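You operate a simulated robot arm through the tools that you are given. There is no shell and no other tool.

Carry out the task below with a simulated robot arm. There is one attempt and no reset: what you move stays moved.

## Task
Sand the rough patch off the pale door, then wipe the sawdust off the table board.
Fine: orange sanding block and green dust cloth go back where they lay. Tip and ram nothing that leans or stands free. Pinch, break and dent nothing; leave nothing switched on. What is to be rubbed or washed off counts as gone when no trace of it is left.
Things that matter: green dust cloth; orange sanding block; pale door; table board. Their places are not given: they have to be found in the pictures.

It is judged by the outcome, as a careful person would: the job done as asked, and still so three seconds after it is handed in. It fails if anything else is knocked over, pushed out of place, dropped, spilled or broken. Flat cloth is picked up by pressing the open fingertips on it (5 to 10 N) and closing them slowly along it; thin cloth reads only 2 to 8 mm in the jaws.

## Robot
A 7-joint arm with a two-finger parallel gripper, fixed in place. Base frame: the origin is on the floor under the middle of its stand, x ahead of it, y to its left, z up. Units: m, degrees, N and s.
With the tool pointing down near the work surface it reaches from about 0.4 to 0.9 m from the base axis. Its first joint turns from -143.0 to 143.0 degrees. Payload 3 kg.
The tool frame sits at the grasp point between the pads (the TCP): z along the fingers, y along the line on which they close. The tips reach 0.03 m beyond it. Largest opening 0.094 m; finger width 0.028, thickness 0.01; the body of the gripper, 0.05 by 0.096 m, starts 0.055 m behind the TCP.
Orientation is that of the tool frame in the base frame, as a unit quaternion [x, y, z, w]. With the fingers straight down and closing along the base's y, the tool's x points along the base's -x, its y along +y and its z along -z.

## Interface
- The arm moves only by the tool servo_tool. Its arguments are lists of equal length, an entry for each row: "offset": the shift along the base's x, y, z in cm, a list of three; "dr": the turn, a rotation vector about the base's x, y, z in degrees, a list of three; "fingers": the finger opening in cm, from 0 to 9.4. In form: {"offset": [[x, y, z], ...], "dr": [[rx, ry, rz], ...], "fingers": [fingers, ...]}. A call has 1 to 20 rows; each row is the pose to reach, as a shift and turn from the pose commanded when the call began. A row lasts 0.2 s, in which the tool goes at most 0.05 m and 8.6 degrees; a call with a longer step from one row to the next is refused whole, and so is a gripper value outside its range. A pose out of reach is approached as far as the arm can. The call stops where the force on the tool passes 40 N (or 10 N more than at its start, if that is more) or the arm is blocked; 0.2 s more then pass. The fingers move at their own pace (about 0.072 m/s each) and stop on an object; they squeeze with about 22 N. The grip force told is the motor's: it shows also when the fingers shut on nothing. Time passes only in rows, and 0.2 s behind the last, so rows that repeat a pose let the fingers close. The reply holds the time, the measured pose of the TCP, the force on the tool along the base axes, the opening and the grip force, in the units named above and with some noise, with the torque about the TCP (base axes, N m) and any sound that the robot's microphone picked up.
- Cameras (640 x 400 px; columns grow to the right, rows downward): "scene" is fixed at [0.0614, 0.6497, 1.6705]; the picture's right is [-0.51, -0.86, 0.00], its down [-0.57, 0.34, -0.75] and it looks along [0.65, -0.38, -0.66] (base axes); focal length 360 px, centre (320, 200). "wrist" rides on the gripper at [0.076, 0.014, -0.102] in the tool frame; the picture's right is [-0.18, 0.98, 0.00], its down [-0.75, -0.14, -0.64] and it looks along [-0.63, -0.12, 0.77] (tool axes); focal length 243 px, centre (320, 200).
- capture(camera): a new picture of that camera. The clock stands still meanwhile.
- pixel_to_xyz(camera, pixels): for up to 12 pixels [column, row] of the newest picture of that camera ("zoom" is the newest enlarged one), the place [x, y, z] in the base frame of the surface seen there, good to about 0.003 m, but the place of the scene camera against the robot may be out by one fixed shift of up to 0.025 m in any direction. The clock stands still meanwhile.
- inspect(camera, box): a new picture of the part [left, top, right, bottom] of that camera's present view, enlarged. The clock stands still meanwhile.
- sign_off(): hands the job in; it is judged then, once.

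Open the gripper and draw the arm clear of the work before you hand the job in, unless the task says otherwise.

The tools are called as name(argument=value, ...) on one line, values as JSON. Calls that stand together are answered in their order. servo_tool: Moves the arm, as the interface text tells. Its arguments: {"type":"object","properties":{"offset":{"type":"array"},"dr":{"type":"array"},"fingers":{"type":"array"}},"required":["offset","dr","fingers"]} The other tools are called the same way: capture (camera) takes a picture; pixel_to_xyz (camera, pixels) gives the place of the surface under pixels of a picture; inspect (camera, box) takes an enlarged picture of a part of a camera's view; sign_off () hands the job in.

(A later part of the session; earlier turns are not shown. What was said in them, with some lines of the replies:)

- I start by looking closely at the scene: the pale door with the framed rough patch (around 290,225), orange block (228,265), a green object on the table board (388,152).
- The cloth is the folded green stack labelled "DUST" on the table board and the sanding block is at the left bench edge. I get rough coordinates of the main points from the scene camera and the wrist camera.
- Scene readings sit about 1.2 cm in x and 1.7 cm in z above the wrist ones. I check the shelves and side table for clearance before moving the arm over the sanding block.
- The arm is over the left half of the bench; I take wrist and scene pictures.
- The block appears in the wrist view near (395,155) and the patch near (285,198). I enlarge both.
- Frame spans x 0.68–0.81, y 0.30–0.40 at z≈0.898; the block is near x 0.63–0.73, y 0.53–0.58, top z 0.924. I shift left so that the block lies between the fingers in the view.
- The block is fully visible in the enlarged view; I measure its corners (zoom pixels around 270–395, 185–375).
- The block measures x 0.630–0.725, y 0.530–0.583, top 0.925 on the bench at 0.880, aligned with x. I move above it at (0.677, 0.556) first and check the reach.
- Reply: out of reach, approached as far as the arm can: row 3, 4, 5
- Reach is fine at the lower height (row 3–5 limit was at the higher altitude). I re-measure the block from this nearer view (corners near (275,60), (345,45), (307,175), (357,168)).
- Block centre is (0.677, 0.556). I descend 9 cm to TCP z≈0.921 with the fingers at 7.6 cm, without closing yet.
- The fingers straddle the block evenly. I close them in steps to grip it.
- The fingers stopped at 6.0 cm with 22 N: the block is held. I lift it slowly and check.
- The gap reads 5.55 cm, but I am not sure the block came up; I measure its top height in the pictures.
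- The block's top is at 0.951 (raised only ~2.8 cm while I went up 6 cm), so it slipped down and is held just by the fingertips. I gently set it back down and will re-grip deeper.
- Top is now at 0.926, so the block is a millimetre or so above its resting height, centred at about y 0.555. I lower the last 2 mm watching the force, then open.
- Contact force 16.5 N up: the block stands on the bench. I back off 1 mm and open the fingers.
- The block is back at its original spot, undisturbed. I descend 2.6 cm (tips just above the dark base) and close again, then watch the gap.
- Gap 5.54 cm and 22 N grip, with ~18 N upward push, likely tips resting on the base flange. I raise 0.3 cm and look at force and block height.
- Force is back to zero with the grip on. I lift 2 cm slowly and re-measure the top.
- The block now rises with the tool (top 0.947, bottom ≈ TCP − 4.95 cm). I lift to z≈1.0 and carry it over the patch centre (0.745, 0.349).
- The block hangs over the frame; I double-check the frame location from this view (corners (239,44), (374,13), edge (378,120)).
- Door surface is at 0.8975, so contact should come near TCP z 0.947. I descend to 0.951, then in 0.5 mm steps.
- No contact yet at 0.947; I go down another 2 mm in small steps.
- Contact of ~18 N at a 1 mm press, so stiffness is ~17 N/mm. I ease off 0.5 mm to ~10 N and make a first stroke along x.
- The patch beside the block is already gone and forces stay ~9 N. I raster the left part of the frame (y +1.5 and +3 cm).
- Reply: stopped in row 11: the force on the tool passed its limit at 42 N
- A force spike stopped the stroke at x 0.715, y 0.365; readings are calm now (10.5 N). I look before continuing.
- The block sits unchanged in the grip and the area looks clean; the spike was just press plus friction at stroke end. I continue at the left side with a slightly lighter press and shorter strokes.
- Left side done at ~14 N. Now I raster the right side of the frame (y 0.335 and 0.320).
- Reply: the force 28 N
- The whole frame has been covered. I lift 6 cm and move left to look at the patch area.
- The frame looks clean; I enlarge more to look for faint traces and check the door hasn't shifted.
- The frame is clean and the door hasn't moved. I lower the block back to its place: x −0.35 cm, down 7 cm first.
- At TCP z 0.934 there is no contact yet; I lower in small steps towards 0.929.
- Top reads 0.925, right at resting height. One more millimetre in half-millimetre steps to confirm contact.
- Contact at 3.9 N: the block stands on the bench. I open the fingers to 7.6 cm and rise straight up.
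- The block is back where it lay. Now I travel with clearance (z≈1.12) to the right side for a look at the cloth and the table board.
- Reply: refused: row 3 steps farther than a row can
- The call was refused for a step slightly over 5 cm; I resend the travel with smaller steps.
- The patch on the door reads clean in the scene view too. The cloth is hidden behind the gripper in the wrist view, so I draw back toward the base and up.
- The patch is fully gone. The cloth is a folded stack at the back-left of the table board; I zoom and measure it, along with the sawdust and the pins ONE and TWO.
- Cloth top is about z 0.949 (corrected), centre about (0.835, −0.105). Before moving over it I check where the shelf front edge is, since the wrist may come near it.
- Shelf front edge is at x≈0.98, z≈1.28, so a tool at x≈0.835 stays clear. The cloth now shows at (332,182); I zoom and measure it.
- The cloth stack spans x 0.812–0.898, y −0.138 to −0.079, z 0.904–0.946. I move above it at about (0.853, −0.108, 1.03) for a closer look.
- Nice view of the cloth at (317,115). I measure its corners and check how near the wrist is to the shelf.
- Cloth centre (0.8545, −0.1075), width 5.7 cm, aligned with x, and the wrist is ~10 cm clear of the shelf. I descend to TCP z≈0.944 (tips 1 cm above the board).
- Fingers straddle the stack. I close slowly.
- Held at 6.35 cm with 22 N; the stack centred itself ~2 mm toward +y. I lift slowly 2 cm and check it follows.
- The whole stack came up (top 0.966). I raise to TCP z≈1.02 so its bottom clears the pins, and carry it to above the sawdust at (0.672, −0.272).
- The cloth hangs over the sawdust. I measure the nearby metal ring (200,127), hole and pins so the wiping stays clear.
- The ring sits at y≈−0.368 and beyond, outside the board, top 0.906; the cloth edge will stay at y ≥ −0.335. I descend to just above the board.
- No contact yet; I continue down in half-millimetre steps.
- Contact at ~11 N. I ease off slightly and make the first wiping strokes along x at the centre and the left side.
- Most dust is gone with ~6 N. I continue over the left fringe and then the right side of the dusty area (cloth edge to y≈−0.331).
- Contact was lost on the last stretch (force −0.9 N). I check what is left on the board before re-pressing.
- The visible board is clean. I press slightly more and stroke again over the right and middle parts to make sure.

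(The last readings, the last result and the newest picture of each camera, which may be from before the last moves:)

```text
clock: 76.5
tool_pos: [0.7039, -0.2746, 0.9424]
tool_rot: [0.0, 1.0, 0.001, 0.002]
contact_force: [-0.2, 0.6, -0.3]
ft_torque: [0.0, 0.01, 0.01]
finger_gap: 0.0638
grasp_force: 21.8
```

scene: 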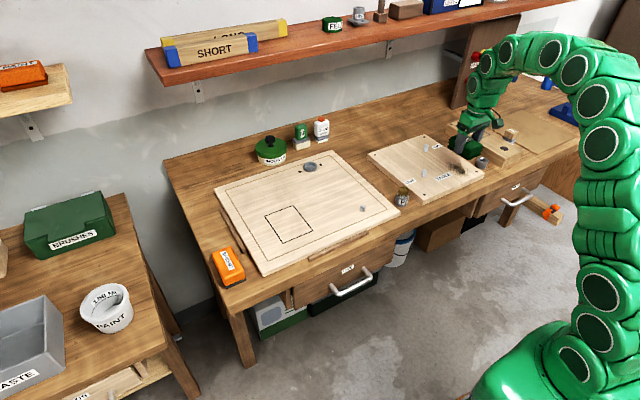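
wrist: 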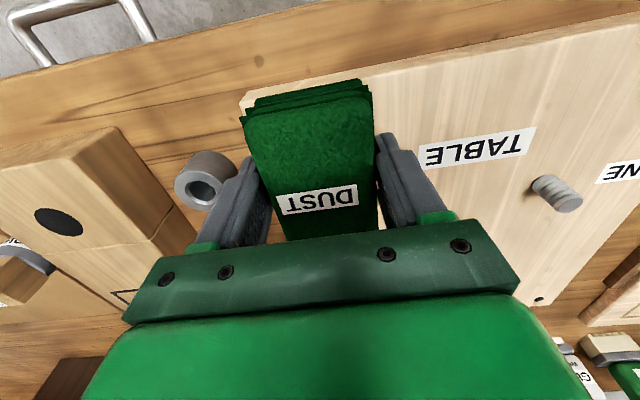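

Force is near zero again here; I lift 7 cm and move back toward +y to inspect the board for remaining traces.

servo_tool(offset=[[0, 0, 2], [0, 0, 4.5], [0, 0, 7], [0, 3, 8], [0, 6, 8], [0, 9, 8], [0, 12, 8], [0, 14, 8], [0, 14, 8]], dr=[[0, 0, 0], [0, 0, 0], [0, 0, 0], [0, 0, 0], [0, 0, 0], [0, 0, 0], [0, 0, 0], [0, 0, 0], [0, 0, 0]], fingers=[4.8, 4.8, 4.8, 4.8, 4.8, 4.8, 4.8, 4.8, 4.8])

capture(camera="wrist")

inspect(camera="scene", box=[420, 140, 510, 200])

inspect(camera="wrist", box=[60, 20, 260, 170])

```text
clock: 78.5
tool_pos: [0.7051, -0.1353, 1.024]
tool_rot: [0.0, 1.0, 0.001, 0.001]
contact_force: [-0.2, -0.6, -0.9]
ft_torque: [-0.01, -0.01, 0.0]
finger_gap: 0.0633
grasp_force: 22.2
```

```text
taken
```

wrist: 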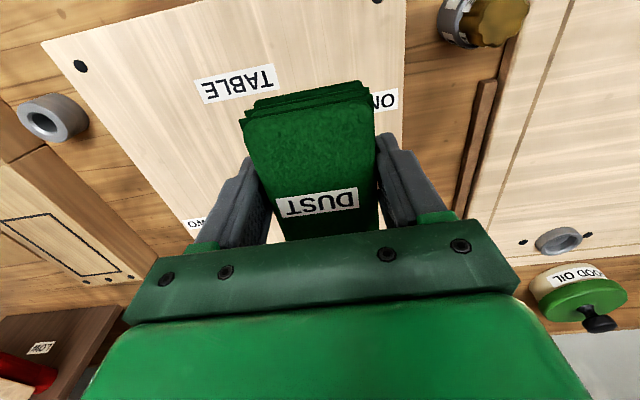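

```text
6.67 times, centred on (465, 170) of scene
```

zoom: 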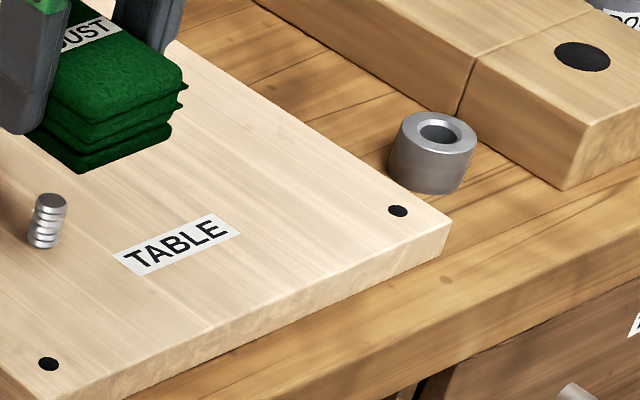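

```text
2.67 times, centred on (160, 95) of wrist
```

zoom: 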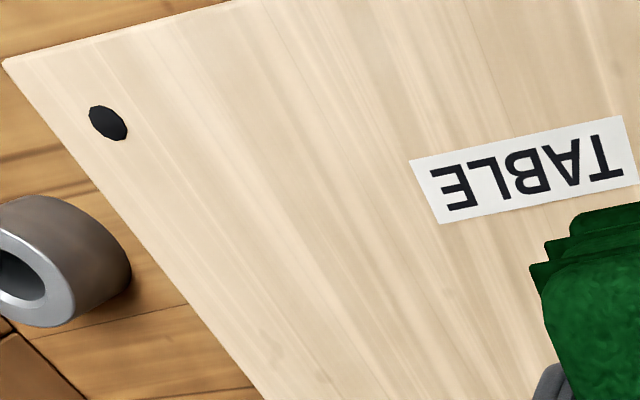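

The board looks clean. I zoom further into the formerly dusty area for specks from both cameras.

inspect(camera="wrist", box=[70, 40, 190, 115])

inspect(camera="scene", box=[440, 155, 485, 183])

inspect(camera="wrist", box=[110, 90, 230, 200])

```text
5.33 times, centred on (130, 78) of wrist
```

zoom: 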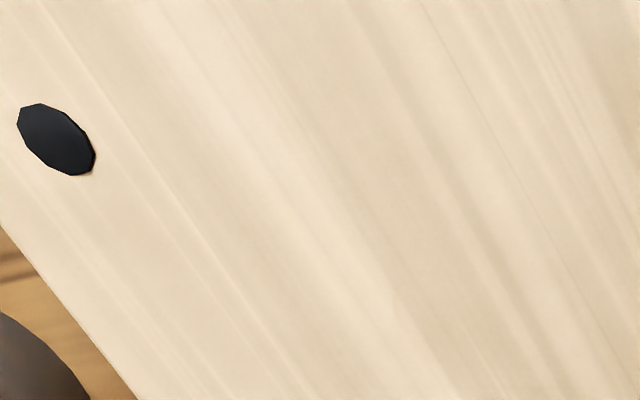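

```text
14.22 times, centred on (462, 169) of scene
```

zoom: 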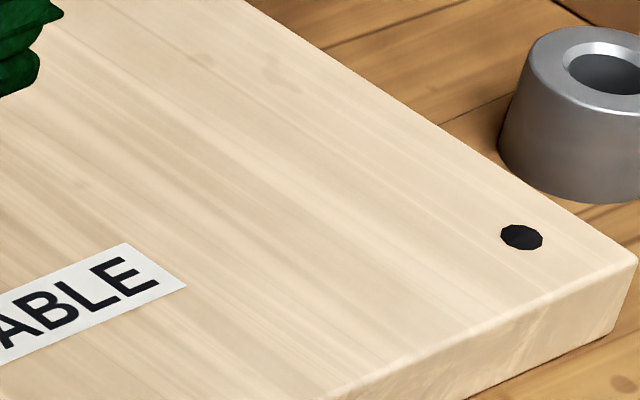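

```text
3.64 times, centred on (170, 145) of wrist
```

zoom: 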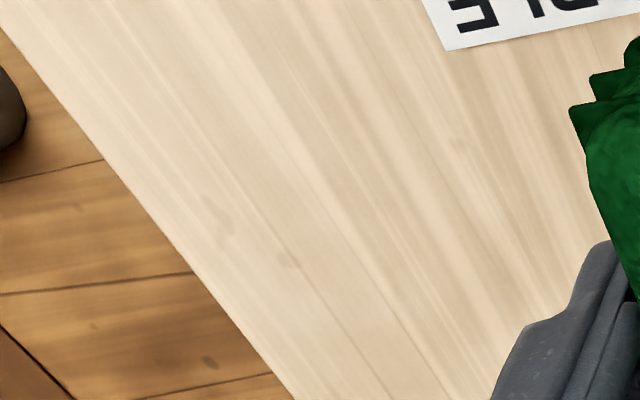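

Clean apart from faint knot-like grain marks around zoom (215,215) and (285,258); I check where they lie relative to the former dust.

pixel_to_xyz(camera="zoom", pixels=[[215, 205], [230, 235], [287, 258], [460, 145]])

inspect(camera="wrist", box=[120, 120, 180, 170])

```text
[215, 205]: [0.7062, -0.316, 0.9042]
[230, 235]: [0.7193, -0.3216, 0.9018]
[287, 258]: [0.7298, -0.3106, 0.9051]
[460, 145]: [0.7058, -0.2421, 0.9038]
```

```text
8.00 times, centred on (150, 145) of wrist
```

zoom: 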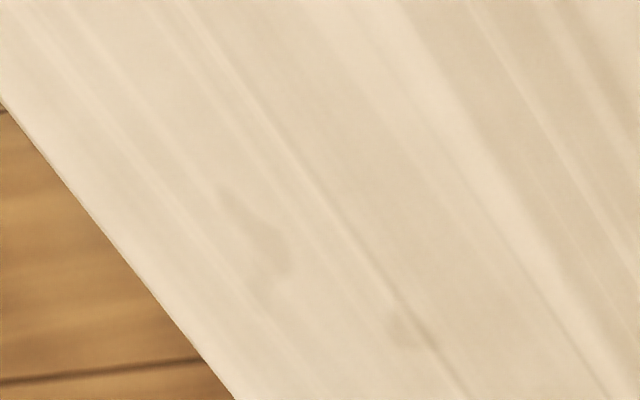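

Those marks carry no specks and look like grain, but since contact was lost on the last strokes I do one more pass at the right fringe with confirmed contact. First back over (0.70, −0.30) and down to just above the board.

servo_tool(offset=[[0, -3, 0], [0, -6, 0], [0, -9, 0], [0, -12, 0], [0, -15, 0], [0, -16.4, 0], [0, -16.4, -2.5], [0, -16.4, -5], [0, -16.4, -7], [0, -16.4, -7.6], [0, -16.4, -7.6]], dr=[[0, 0, 0], [0, 0, 0], [0, 0, 0], [0, 0, 0], [0, 0, 0], [0, 0, 0], [0, 0, 0], [0, 0, 0], [0, 0, 0], [0, 0, 0], [0, 0, 0]], fingers=[4.8, 4.8, 4.8, 4.8, 4.8, 4.8, 4.8, 4.8, 4.8, 4.8, 4.8])

servo_tool(offset=[[0, 0, -0.1], [0, 0, -0.2], [0, 0, -0.3], [0, 0, -0.35], [0, 0, -0.35]], dr=[[0, 0, 0], [0, 0, 0], [0, 0, 0], [0, 0, 0], [0, 0, 0]], fingers=[4.8, 4.8, 4.8, 4.8, 4.8])

```text
clock: 81.0
tool_pos: [0.7024, -0.299, 0.9465]
tool_rot: [0.0, 1.0, 0.001, 0.002]
contact_force: [-0.2, 0.1, -0.8]
ft_torque: [-0.02, 0.02, -0.02]
finger_gap: 0.0638
grasp_force: 21.9
```

```text
clock: 82.2
tool_pos: [0.7048, -0.2979, 0.9431]
tool_rot: [0.0, 1.0, 0.001, 0.002]
contact_force: [-0.1, 0.4, -1.0]
ft_torque: [0.01, 0.02, -0.02]
finger_gap: 0.0637
grasp_force: 21.6
```

Still no contact; half-millimetre steps further down.

servo_tool(offset=[[0, 0, -0.05], [0, 0, -0.1], [0, 0, -0.1]], dr=[[0, 0, 0], [0, 0, 0], [0, 0, 0]], fingers=[4.8, 4.8, 4.8])

servo_tool(offset=[[0, 0, -0.05], [0, 0, -0.05]], dr=[[0, 0, 0], [0, 0, 0]], fingers=[4.8, 4.8])

```text
clock: 83.0
tool_pos: [0.7037, -0.2969, 0.9415]
tool_rot: [0.0, 1.0, 0.001, 0.002]
contact_force: [0.0, 0.5, -0.5]
ft_torque: [0.0, 0.03, -0.01]
finger_gap: 0.0639
grasp_force: 22.2
```

```text
clock: 83.5
tool_pos: [0.7032, -0.2979, 0.9432]
tool_rot: [0.0, 1.0, 0.001, 0.003]
contact_force: [1.0, -1.2, 6.9]
ft_torque: [0.03, 0.26, 0.02]
finger_gap: 0.0636
grasp_force: 22.3
```

Contact at ~7 N. I stroke over the right fringe and back, checking the force as I go.

servo_tool(offset=[[0.8, 0, -0.02], [1.5, 0, -0.02], [0.5, 0, -0.02], [-0.5, 0, -0.02], [-1.5, 0, -0.02], [-2.5, 0, -0.02], [-3.5, 0, -0.02], [-4.5, 0, -0.02]], dr=[[0, 0, 0], [0, 0, 0], [0, 0, 0], [0, 0, 0], [0, 0, 0], [0, 0, 0], [0, 0, 0], [0, 0, 0]], fingers=[4.8, 4.8, 4.8, 4.8, 4.8, 4.8, 4.8, 4.8])

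servo_tool(offset=[[0, 1.2, -0.02], [1, 1.2, -0.02], [2, 1.2, -0.02], [3, 1.2, -0.02], [4, 1.2, -0.02], [5, 1.2, -0.02], [6, 1.2, -0.02]], dr=[[0, 0, 0], [0, 0, 0], [0, 0, 0], [0, 0, 0], [0, 0, 0], [0, 0, 0], [0, 0, 0]], fingers=[4.8, 4.8, 4.8, 4.8, 4.8, 4.8, 4.8])

```text
clock: 85.3
tool_pos: [0.6582, -0.2986, 0.9419]
tool_rot: [0.0, 1.0, 0.0, 0.003]
contact_force: [1.3, 0.1, -1.3]
ft_torque: [-0.01, 0.02, 0.01]
finger_gap: 0.0638
grasp_force: 21.4
```

```text
clock: 87.0
tool_pos: [0.7185, -0.2863, 0.9418]
tool_rot: [0.0, 1.0, 0.001, 0.0]
contact_force: [-0.2, -0.4, 0.2]
ft_torque: [-0.02, 0.01, -0.01]
finger_gap: 0.0638
grasp_force: 21.7
```

Contact fades as the stack creeps slightly up in the grip. I press 1 mm more, do one more full back-and-forth over the area, reading the force.

servo_tool(offset=[[-0.3, 0, -0.07], [-1.3, 0, -0.12], [-2.3, 0, -0.12], [-3.3, 0, -0.12], [-4.3, 0, -0.12], [-5.3, 0, -0.12], [-6, 0, -0.12]], dr=[[0, 0, 0], [0, 0, 0], [0, 0, 0], [0, 0, 0], [0, 0, 0], [0, 0, 0], [0, 0, 0]], fingers=[4.8, 4.8, 4.8, 4.8, 4.8, 4.8, 4.8])

servo_tool(offset=[[0, 1.5, -0.02], [0, 3, -0.02], [1, 3, -0.02], [2, 3, -0.02], [3, 3, -0.02], [4, 3, -0.02], [5, 3, -0.02]], dr=[[0, 0, 0], [0, 0, 0], [0, 0, 0], [0, 0, 0], [0, 0, 0], [0, 0, 0], [0, 0, 0]], fingers=[4.8, 4.8, 4.8, 4.8, 4.8, 4.8, 4.8])

```text
clock: 88.5
tool_pos: [0.6583, -0.2874, 0.9406]
tool_rot: [0.0, 1.0, -0.001, 0.002]
contact_force: [7.5, -2.0, 15.3]
ft_torque: [-0.07, -0.01, -0.02]
finger_gap: 0.0636
grasp_force: 22.0
```

```text
clock: 90.2
tool_pos: [0.7086, -0.2566, 0.9408]
tool_rot: [0.0, 1.0, 0.0, 0.002]
contact_force: [0.2, -0.1, -0.6]
ft_torque: [-0.03, -0.02, 0.0]
finger_gap: 0.0635
grasp_force: 21.9
```

Force reached 15 N during that pass, so contact was good. I lift 8 cm, carry the cloth back above its place at (0.8535, −0.109), and check the board on the way.

servo_tool(offset=[[0, 0, 2], [0, 0, 4.5], [0, 0, 7], [0, 0, 8.5], [2, 2, 8.5], [4, 4, 8.5], [6, 6, 8.5], [8, 8, 8.5], [10, 10, 8.5], [12, 12, 8.5], [14, 14.2, 8.5], [14.5, 14.8, 8.5], [14.5, 14.8, 8.5]], dr=[[0, 0, 0], [0, 0, 0], [0, 0, 0], [0, 0, 0], [0, 0, 0], [0, 0, 0], [0, 0, 0], [0, 0, 0], [0, 0, 0], [0, 0, 0], [0, 0, 0], [0, 0, 0], [0, 0, 0]], fingers=[4.8, 4.8, 4.8, 4.8, 4.8, 4.8, 4.8, 4.8, 4.8, 4.8, 4.8, 4.8, 4.8])

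capture(camera="wrist")

inspect(camera="scene", box=[425, 140, 500, 195])

inspect(camera="scene", box=[340, 90, 500, 210])

```text
clock: 93.0
tool_pos: [0.8541, -0.1083, 1.0247]
tool_rot: [0.0, 1.0, 0.001, 0.001]
contact_force: [-1.6, -0.3, -0.8]
ft_torque: [0.0, 0.0, 0.01]
finger_gap: 0.0638
grasp_force: 22.3
```

```text
taken
```

wrist: 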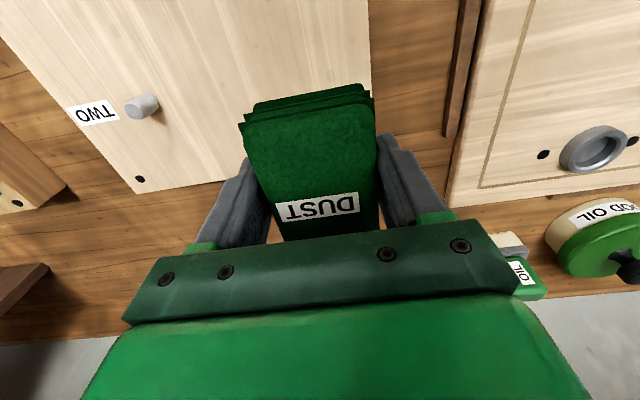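

```text
7.27 times, centred on (462, 168) of scene
```

zoom: 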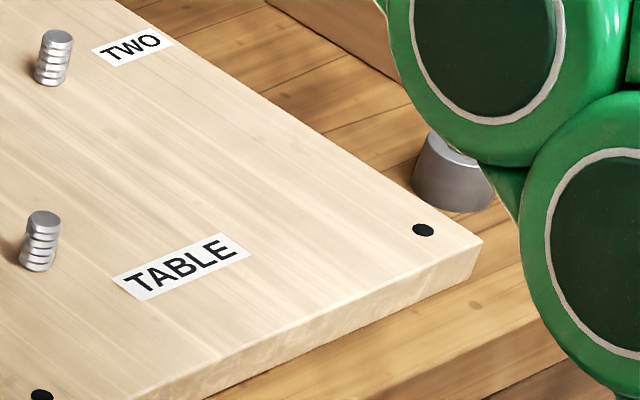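

```text
3.33 times, centred on (420, 150) of scene
```

zoom: 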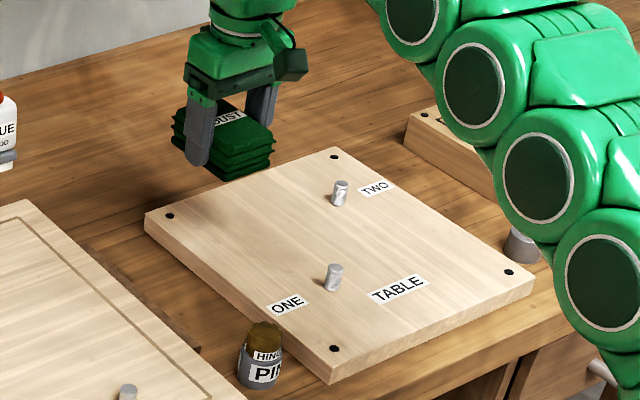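

Board is clean with nothing disturbed. I lower the cloth to just above its spot (y trimmed −0.1 cm).

servo_tool(offset=[[0, -0.1, -2.5], [0, -0.1, -5], [0, -0.1, -7], [0, -0.1, -7.8], [0, -0.1, -7.8]], dr=[[0, 0, 0], [0, 0, 0], [0, 0, 0], [0, 0, 0], [0, 0, 0]], fingers=[4.8, 4.8, 4.8, 4.8, 4.8])

servo_tool(offset=[[0, 0, -0.1], [0, 0, -0.2], [0, 0, -0.3], [0, 0, -0.3]], dr=[[0, 0, 0], [0, 0, 0], [0, 0, 0], [0, 0, 0]], fingers=[4.8, 4.8, 4.8, 4.8])

```text
clock: 94.2
tool_pos: [0.8536, -0.1095, 0.9478]
tool_rot: [0.0, 1.0, 0.001, 0.002]
contact_force: [0.0, 0.8, -0.7]
ft_torque: [-0.01, -0.02, -0.01]
finger_gap: 0.0638
grasp_force: 22.1
```

```text
clock: 95.2
tool_pos: [0.8534, -0.1094, 0.9441]
tool_rot: [0.0, 1.0, 0.002, 0.002]
contact_force: [0.5, 0.5, -0.6]
ft_torque: [0.01, 0.03, 0.02]
finger_gap: 0.0637
grasp_force: 21.9
```

No contact yet at 0.944; I continue slowly.

servo_tool(offset=[[0, 0, -0.05], [0, 0, -0.1], [0, 0, -0.15], [0, 0, -0.2], [0, 0, -0.2]], dr=[[0, 0, 0], [0, 0, 0], [0, 0, 0], [0, 0, 0], [0, 0, 0]], fingers=[4.8, 4.8, 4.8, 4.8, 4.8])

servo_tool(offset=[[0, 0, -0.05], [0, 0, -0.1], [0, 0, -0.1]], dr=[[0, 0, 0], [0, 0, 0], [0, 0, 0]], fingers=[4.8, 4.8, 4.8])

```text
clock: 96.3
tool_pos: [0.8523, -0.1095, 0.9414]
tool_rot: [-0.001, 1.0, 0.001, 0.002]
contact_force: [-0.1, 0.9, -1.2]
ft_torque: [0.0, 0.02, 0.0]
finger_gap: 0.0636
grasp_force: 22.8
```

```text
clock: 97.2
tool_pos: [0.8529, -0.1089, 0.94]
tool_rot: [0.0, 1.0, 0.0, 0.003]
contact_force: [-0.1, -0.7, -0.2]
ft_torque: [0.0, 0.02, 0.02]
finger_gap: 0.0638
grasp_force: 21.6
```

servo_tool(offset=[[0, 0, -0.05], [0, 0, -0.1], [0, 0, -0.1]], dr=[[0, 0, 0], [0, 0, 0], [0, 0, 0]], fingers=[4.8, 4.8, 4.8])

capture(camera="wrist")

pixel_to_xyz(camera="wrist", pixels=[[310, 160], [300, 140], [340, 150], [310, 185], [370, 170], [260, 180]])

```text
clock: 98.0
tool_pos: [0.8537, -0.1104, 0.94]
tool_rot: [-0.001, 1.0, 0.001, 0.002]
contact_force: [-1.0, -0.2, -0.5]
ft_torque: [0.0, 0.04, 0.02]
finger_gap: 0.0636
grasp_force: 21.8
```

```text
taken
```

wrist: 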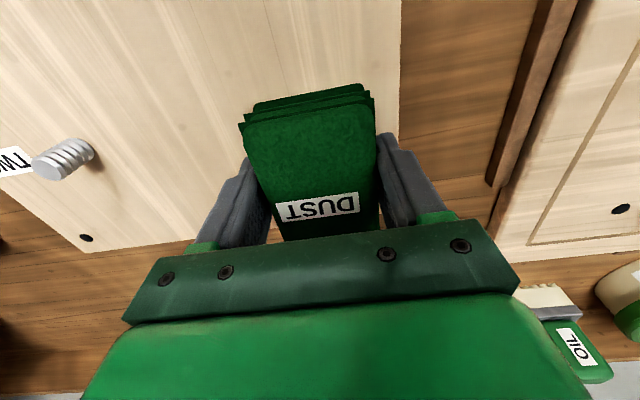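

```text
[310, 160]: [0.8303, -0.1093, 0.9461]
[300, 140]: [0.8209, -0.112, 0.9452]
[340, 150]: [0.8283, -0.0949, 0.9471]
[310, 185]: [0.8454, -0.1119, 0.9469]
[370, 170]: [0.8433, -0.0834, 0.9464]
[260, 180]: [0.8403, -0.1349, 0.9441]
```

Top reads 0.9465, about at its resting height (0.946). One more small step for contact.

servo_tool(offset=[[0, 0, -0.05], [0, 0, -0.08], [0, 0, -0.08]], dr=[[0, 0, 0], [0, 0, 0], [0, 0, 0]], fingers=[4.8, 4.8, 4.8])

```text
clock: 98.8
tool_pos: [0.8542, -0.11, 0.9395]
tool_rot: [0.001, 1.0, 0.001, 0.002]
contact_force: [-2.3, -1.2, 9.1]
ft_torque: [0.01, 0.09, 0.03]
finger_gap: 0.0635
grasp_force: 22.2
```

Contact at 9 N: the cloth is on the board. I open slowly and rise straight up.

servo_tool(offset=[[0, 0, 0.04], [0, 0, 0.05], [0, 0, 0.05], [0, 0, 0.05], [0, 0, 0.05], [0, 0, 1], [0, 0, 3], [0, 0, 6], [0, 0, 8.5], [0, 0, 8.5]], dr=[[0, 0, 0], [0, 0, 0], [0, 0, 0], [0, 0, 0], [0, 0, 0], [0, 0, 0], [0, 0, 0], [0, 0, 0], [0, 0, 0], [0, 0, 0]], fingers=[6.0, 6.8, 7.6, 8.4, 8.4, 8.4, 8.4, 8.4, 8.4, 8.4])

capture(camera="wrist")

pixel_to_xyz(camera="wrist", pixels=[[272, 73], [350, 57], [300, 172], [359, 163], [318, 115], [270, 66], [348, 50], [280, 110], [356, 110], [358, 140]])

inspect(camera="wrist", box=[240, 30, 400, 190])

```text
clock: 101.0
tool_pos: [0.8514, -0.1116, 1.0248]
tool_rot: [0.0, 1.0, 0.001, 0.001]
contact_force: [-0.9, 0.2, 0.1]
ft_torque: [-0.03, 0.02, 0.02]
finger_gap: 0.0842
grasp_force: 0.1
```

```text
taken
```

wrist: 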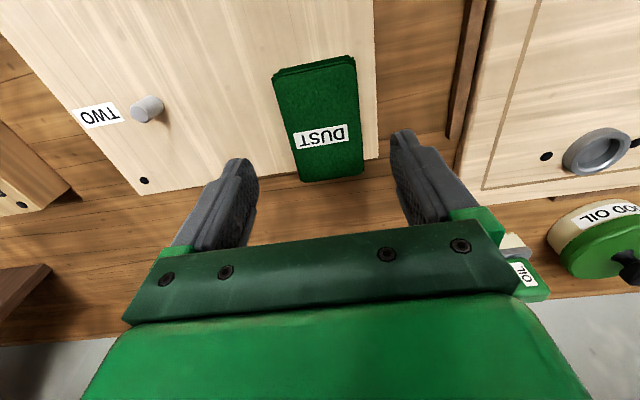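

```text
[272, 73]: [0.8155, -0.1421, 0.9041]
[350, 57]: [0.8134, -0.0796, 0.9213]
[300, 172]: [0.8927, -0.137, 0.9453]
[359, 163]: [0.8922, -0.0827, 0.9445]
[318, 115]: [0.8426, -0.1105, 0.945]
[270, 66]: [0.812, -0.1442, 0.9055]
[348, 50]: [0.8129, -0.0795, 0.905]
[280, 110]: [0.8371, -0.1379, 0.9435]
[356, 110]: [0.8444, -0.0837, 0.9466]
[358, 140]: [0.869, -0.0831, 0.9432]
```

```text
2.50 times, centred on (320, 110) of wrist
```

zoom: 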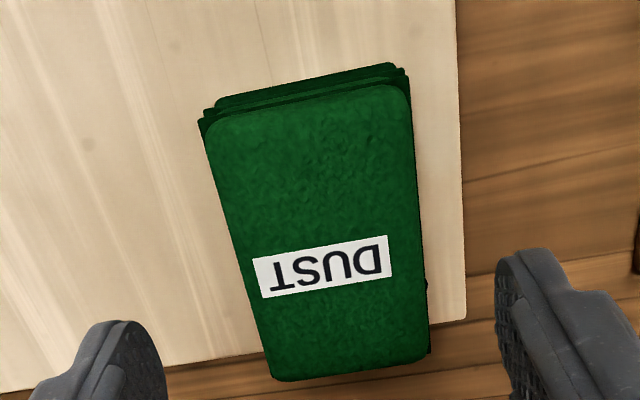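

The cloth lies back within ~2 mm of its original place and flat. I retreat up and back toward the start pose.

servo_tool(offset=[[-1, 0, 2], [-4, 0, 4], [-8, 1, 6], [-12, 2, 8], [-16, 3, 10], [-20, 5, 12], [-24, 7, 12.5], [-28, 9, 12.5], [-32, 10.5, 12.5], [-34, 10.5, 12.5], [-34, 10.5, 12.5]], dr=[[0, 0, 0], [0, 0, 0], [0, 0, 0], [0, 0, 0], [0, 0, 0], [0, 0, 0], [0, 0, 0], [0, 0, 0], [0, 0, 0], [0, 0, 0], [0, 0, 0]], fingers=[9, 9.4, 9.4, 9.4, 9.4, 9.4, 9.4, 9.4, 9.4, 9.4, 9.4])

capture(camera="scene")

capture(camera="wrist")

inspect(camera="scene", box=[190, 130, 420, 300])

inspect(camera="scene", box=[350, 110, 520, 220])

```text
clock: 103.3
tool_pos: [0.5158, -0.0043, 1.1471]
tool_rot: [0.0, 1.0, 0.0, 0.0]
contact_force: [0.6, 0.0, 0.3]
ft_torque: [0.02, 0.0, 0.02]
finger_gap: 0.0945
grasp_force: 0.0
```

```text
taken
```

scene: 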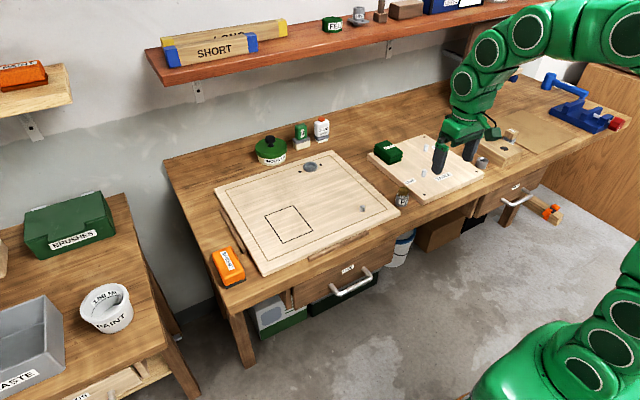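

```text
taken
```

wrist: 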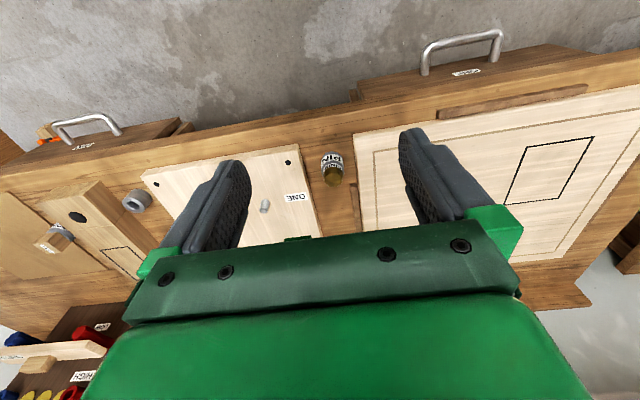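

```text
2.35 times, centred on (305, 215) of scene
```

zoom: 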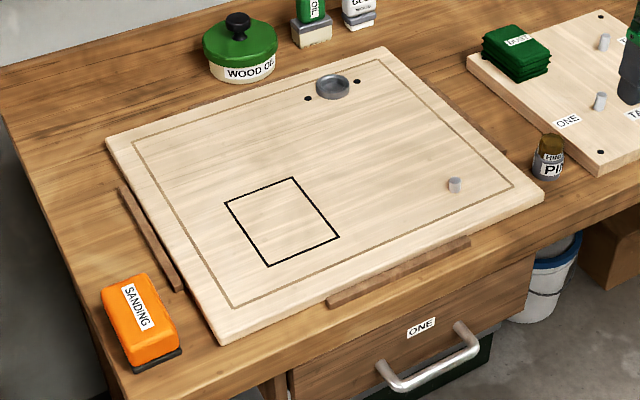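

```text
3.64 times, centred on (435, 165) of scene
```

zoom: 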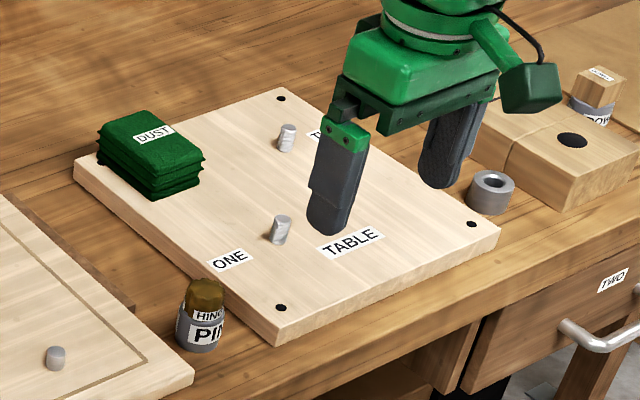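

The door frame and the table board show no trace of the rough patch or sawdust. Block and cloth lie where they were, and pins, jar and ring are unmoved. The gripper is open and clear, so I hand the job in.

sign_off()

```text
The job is handed in.
```

I sanded the rough patch off the pale door and wiped the sawdust off the table board. The last close-up pictures show no trace of either.

- **Orange sanding block:** it is back on the bench within about 2 mm of where it lay. On my first lift the block slipped in the fingers. I set it back down gently, gripped it again, and it held from then on.
- **Green dust cloth:** it is back on the table board, flat, within about 2–3 mm of its old place.
- **Sanding:** one stroke stopped when the force passed its 40 N limit (42 N). I found no mark on the door, and it had not moved.
- **Everything else:** the pins, the jar and the metal ring stand where they did. I knocked nothing over and switched nothing on.

The gripper is open and the arm is drawn clear of the work.
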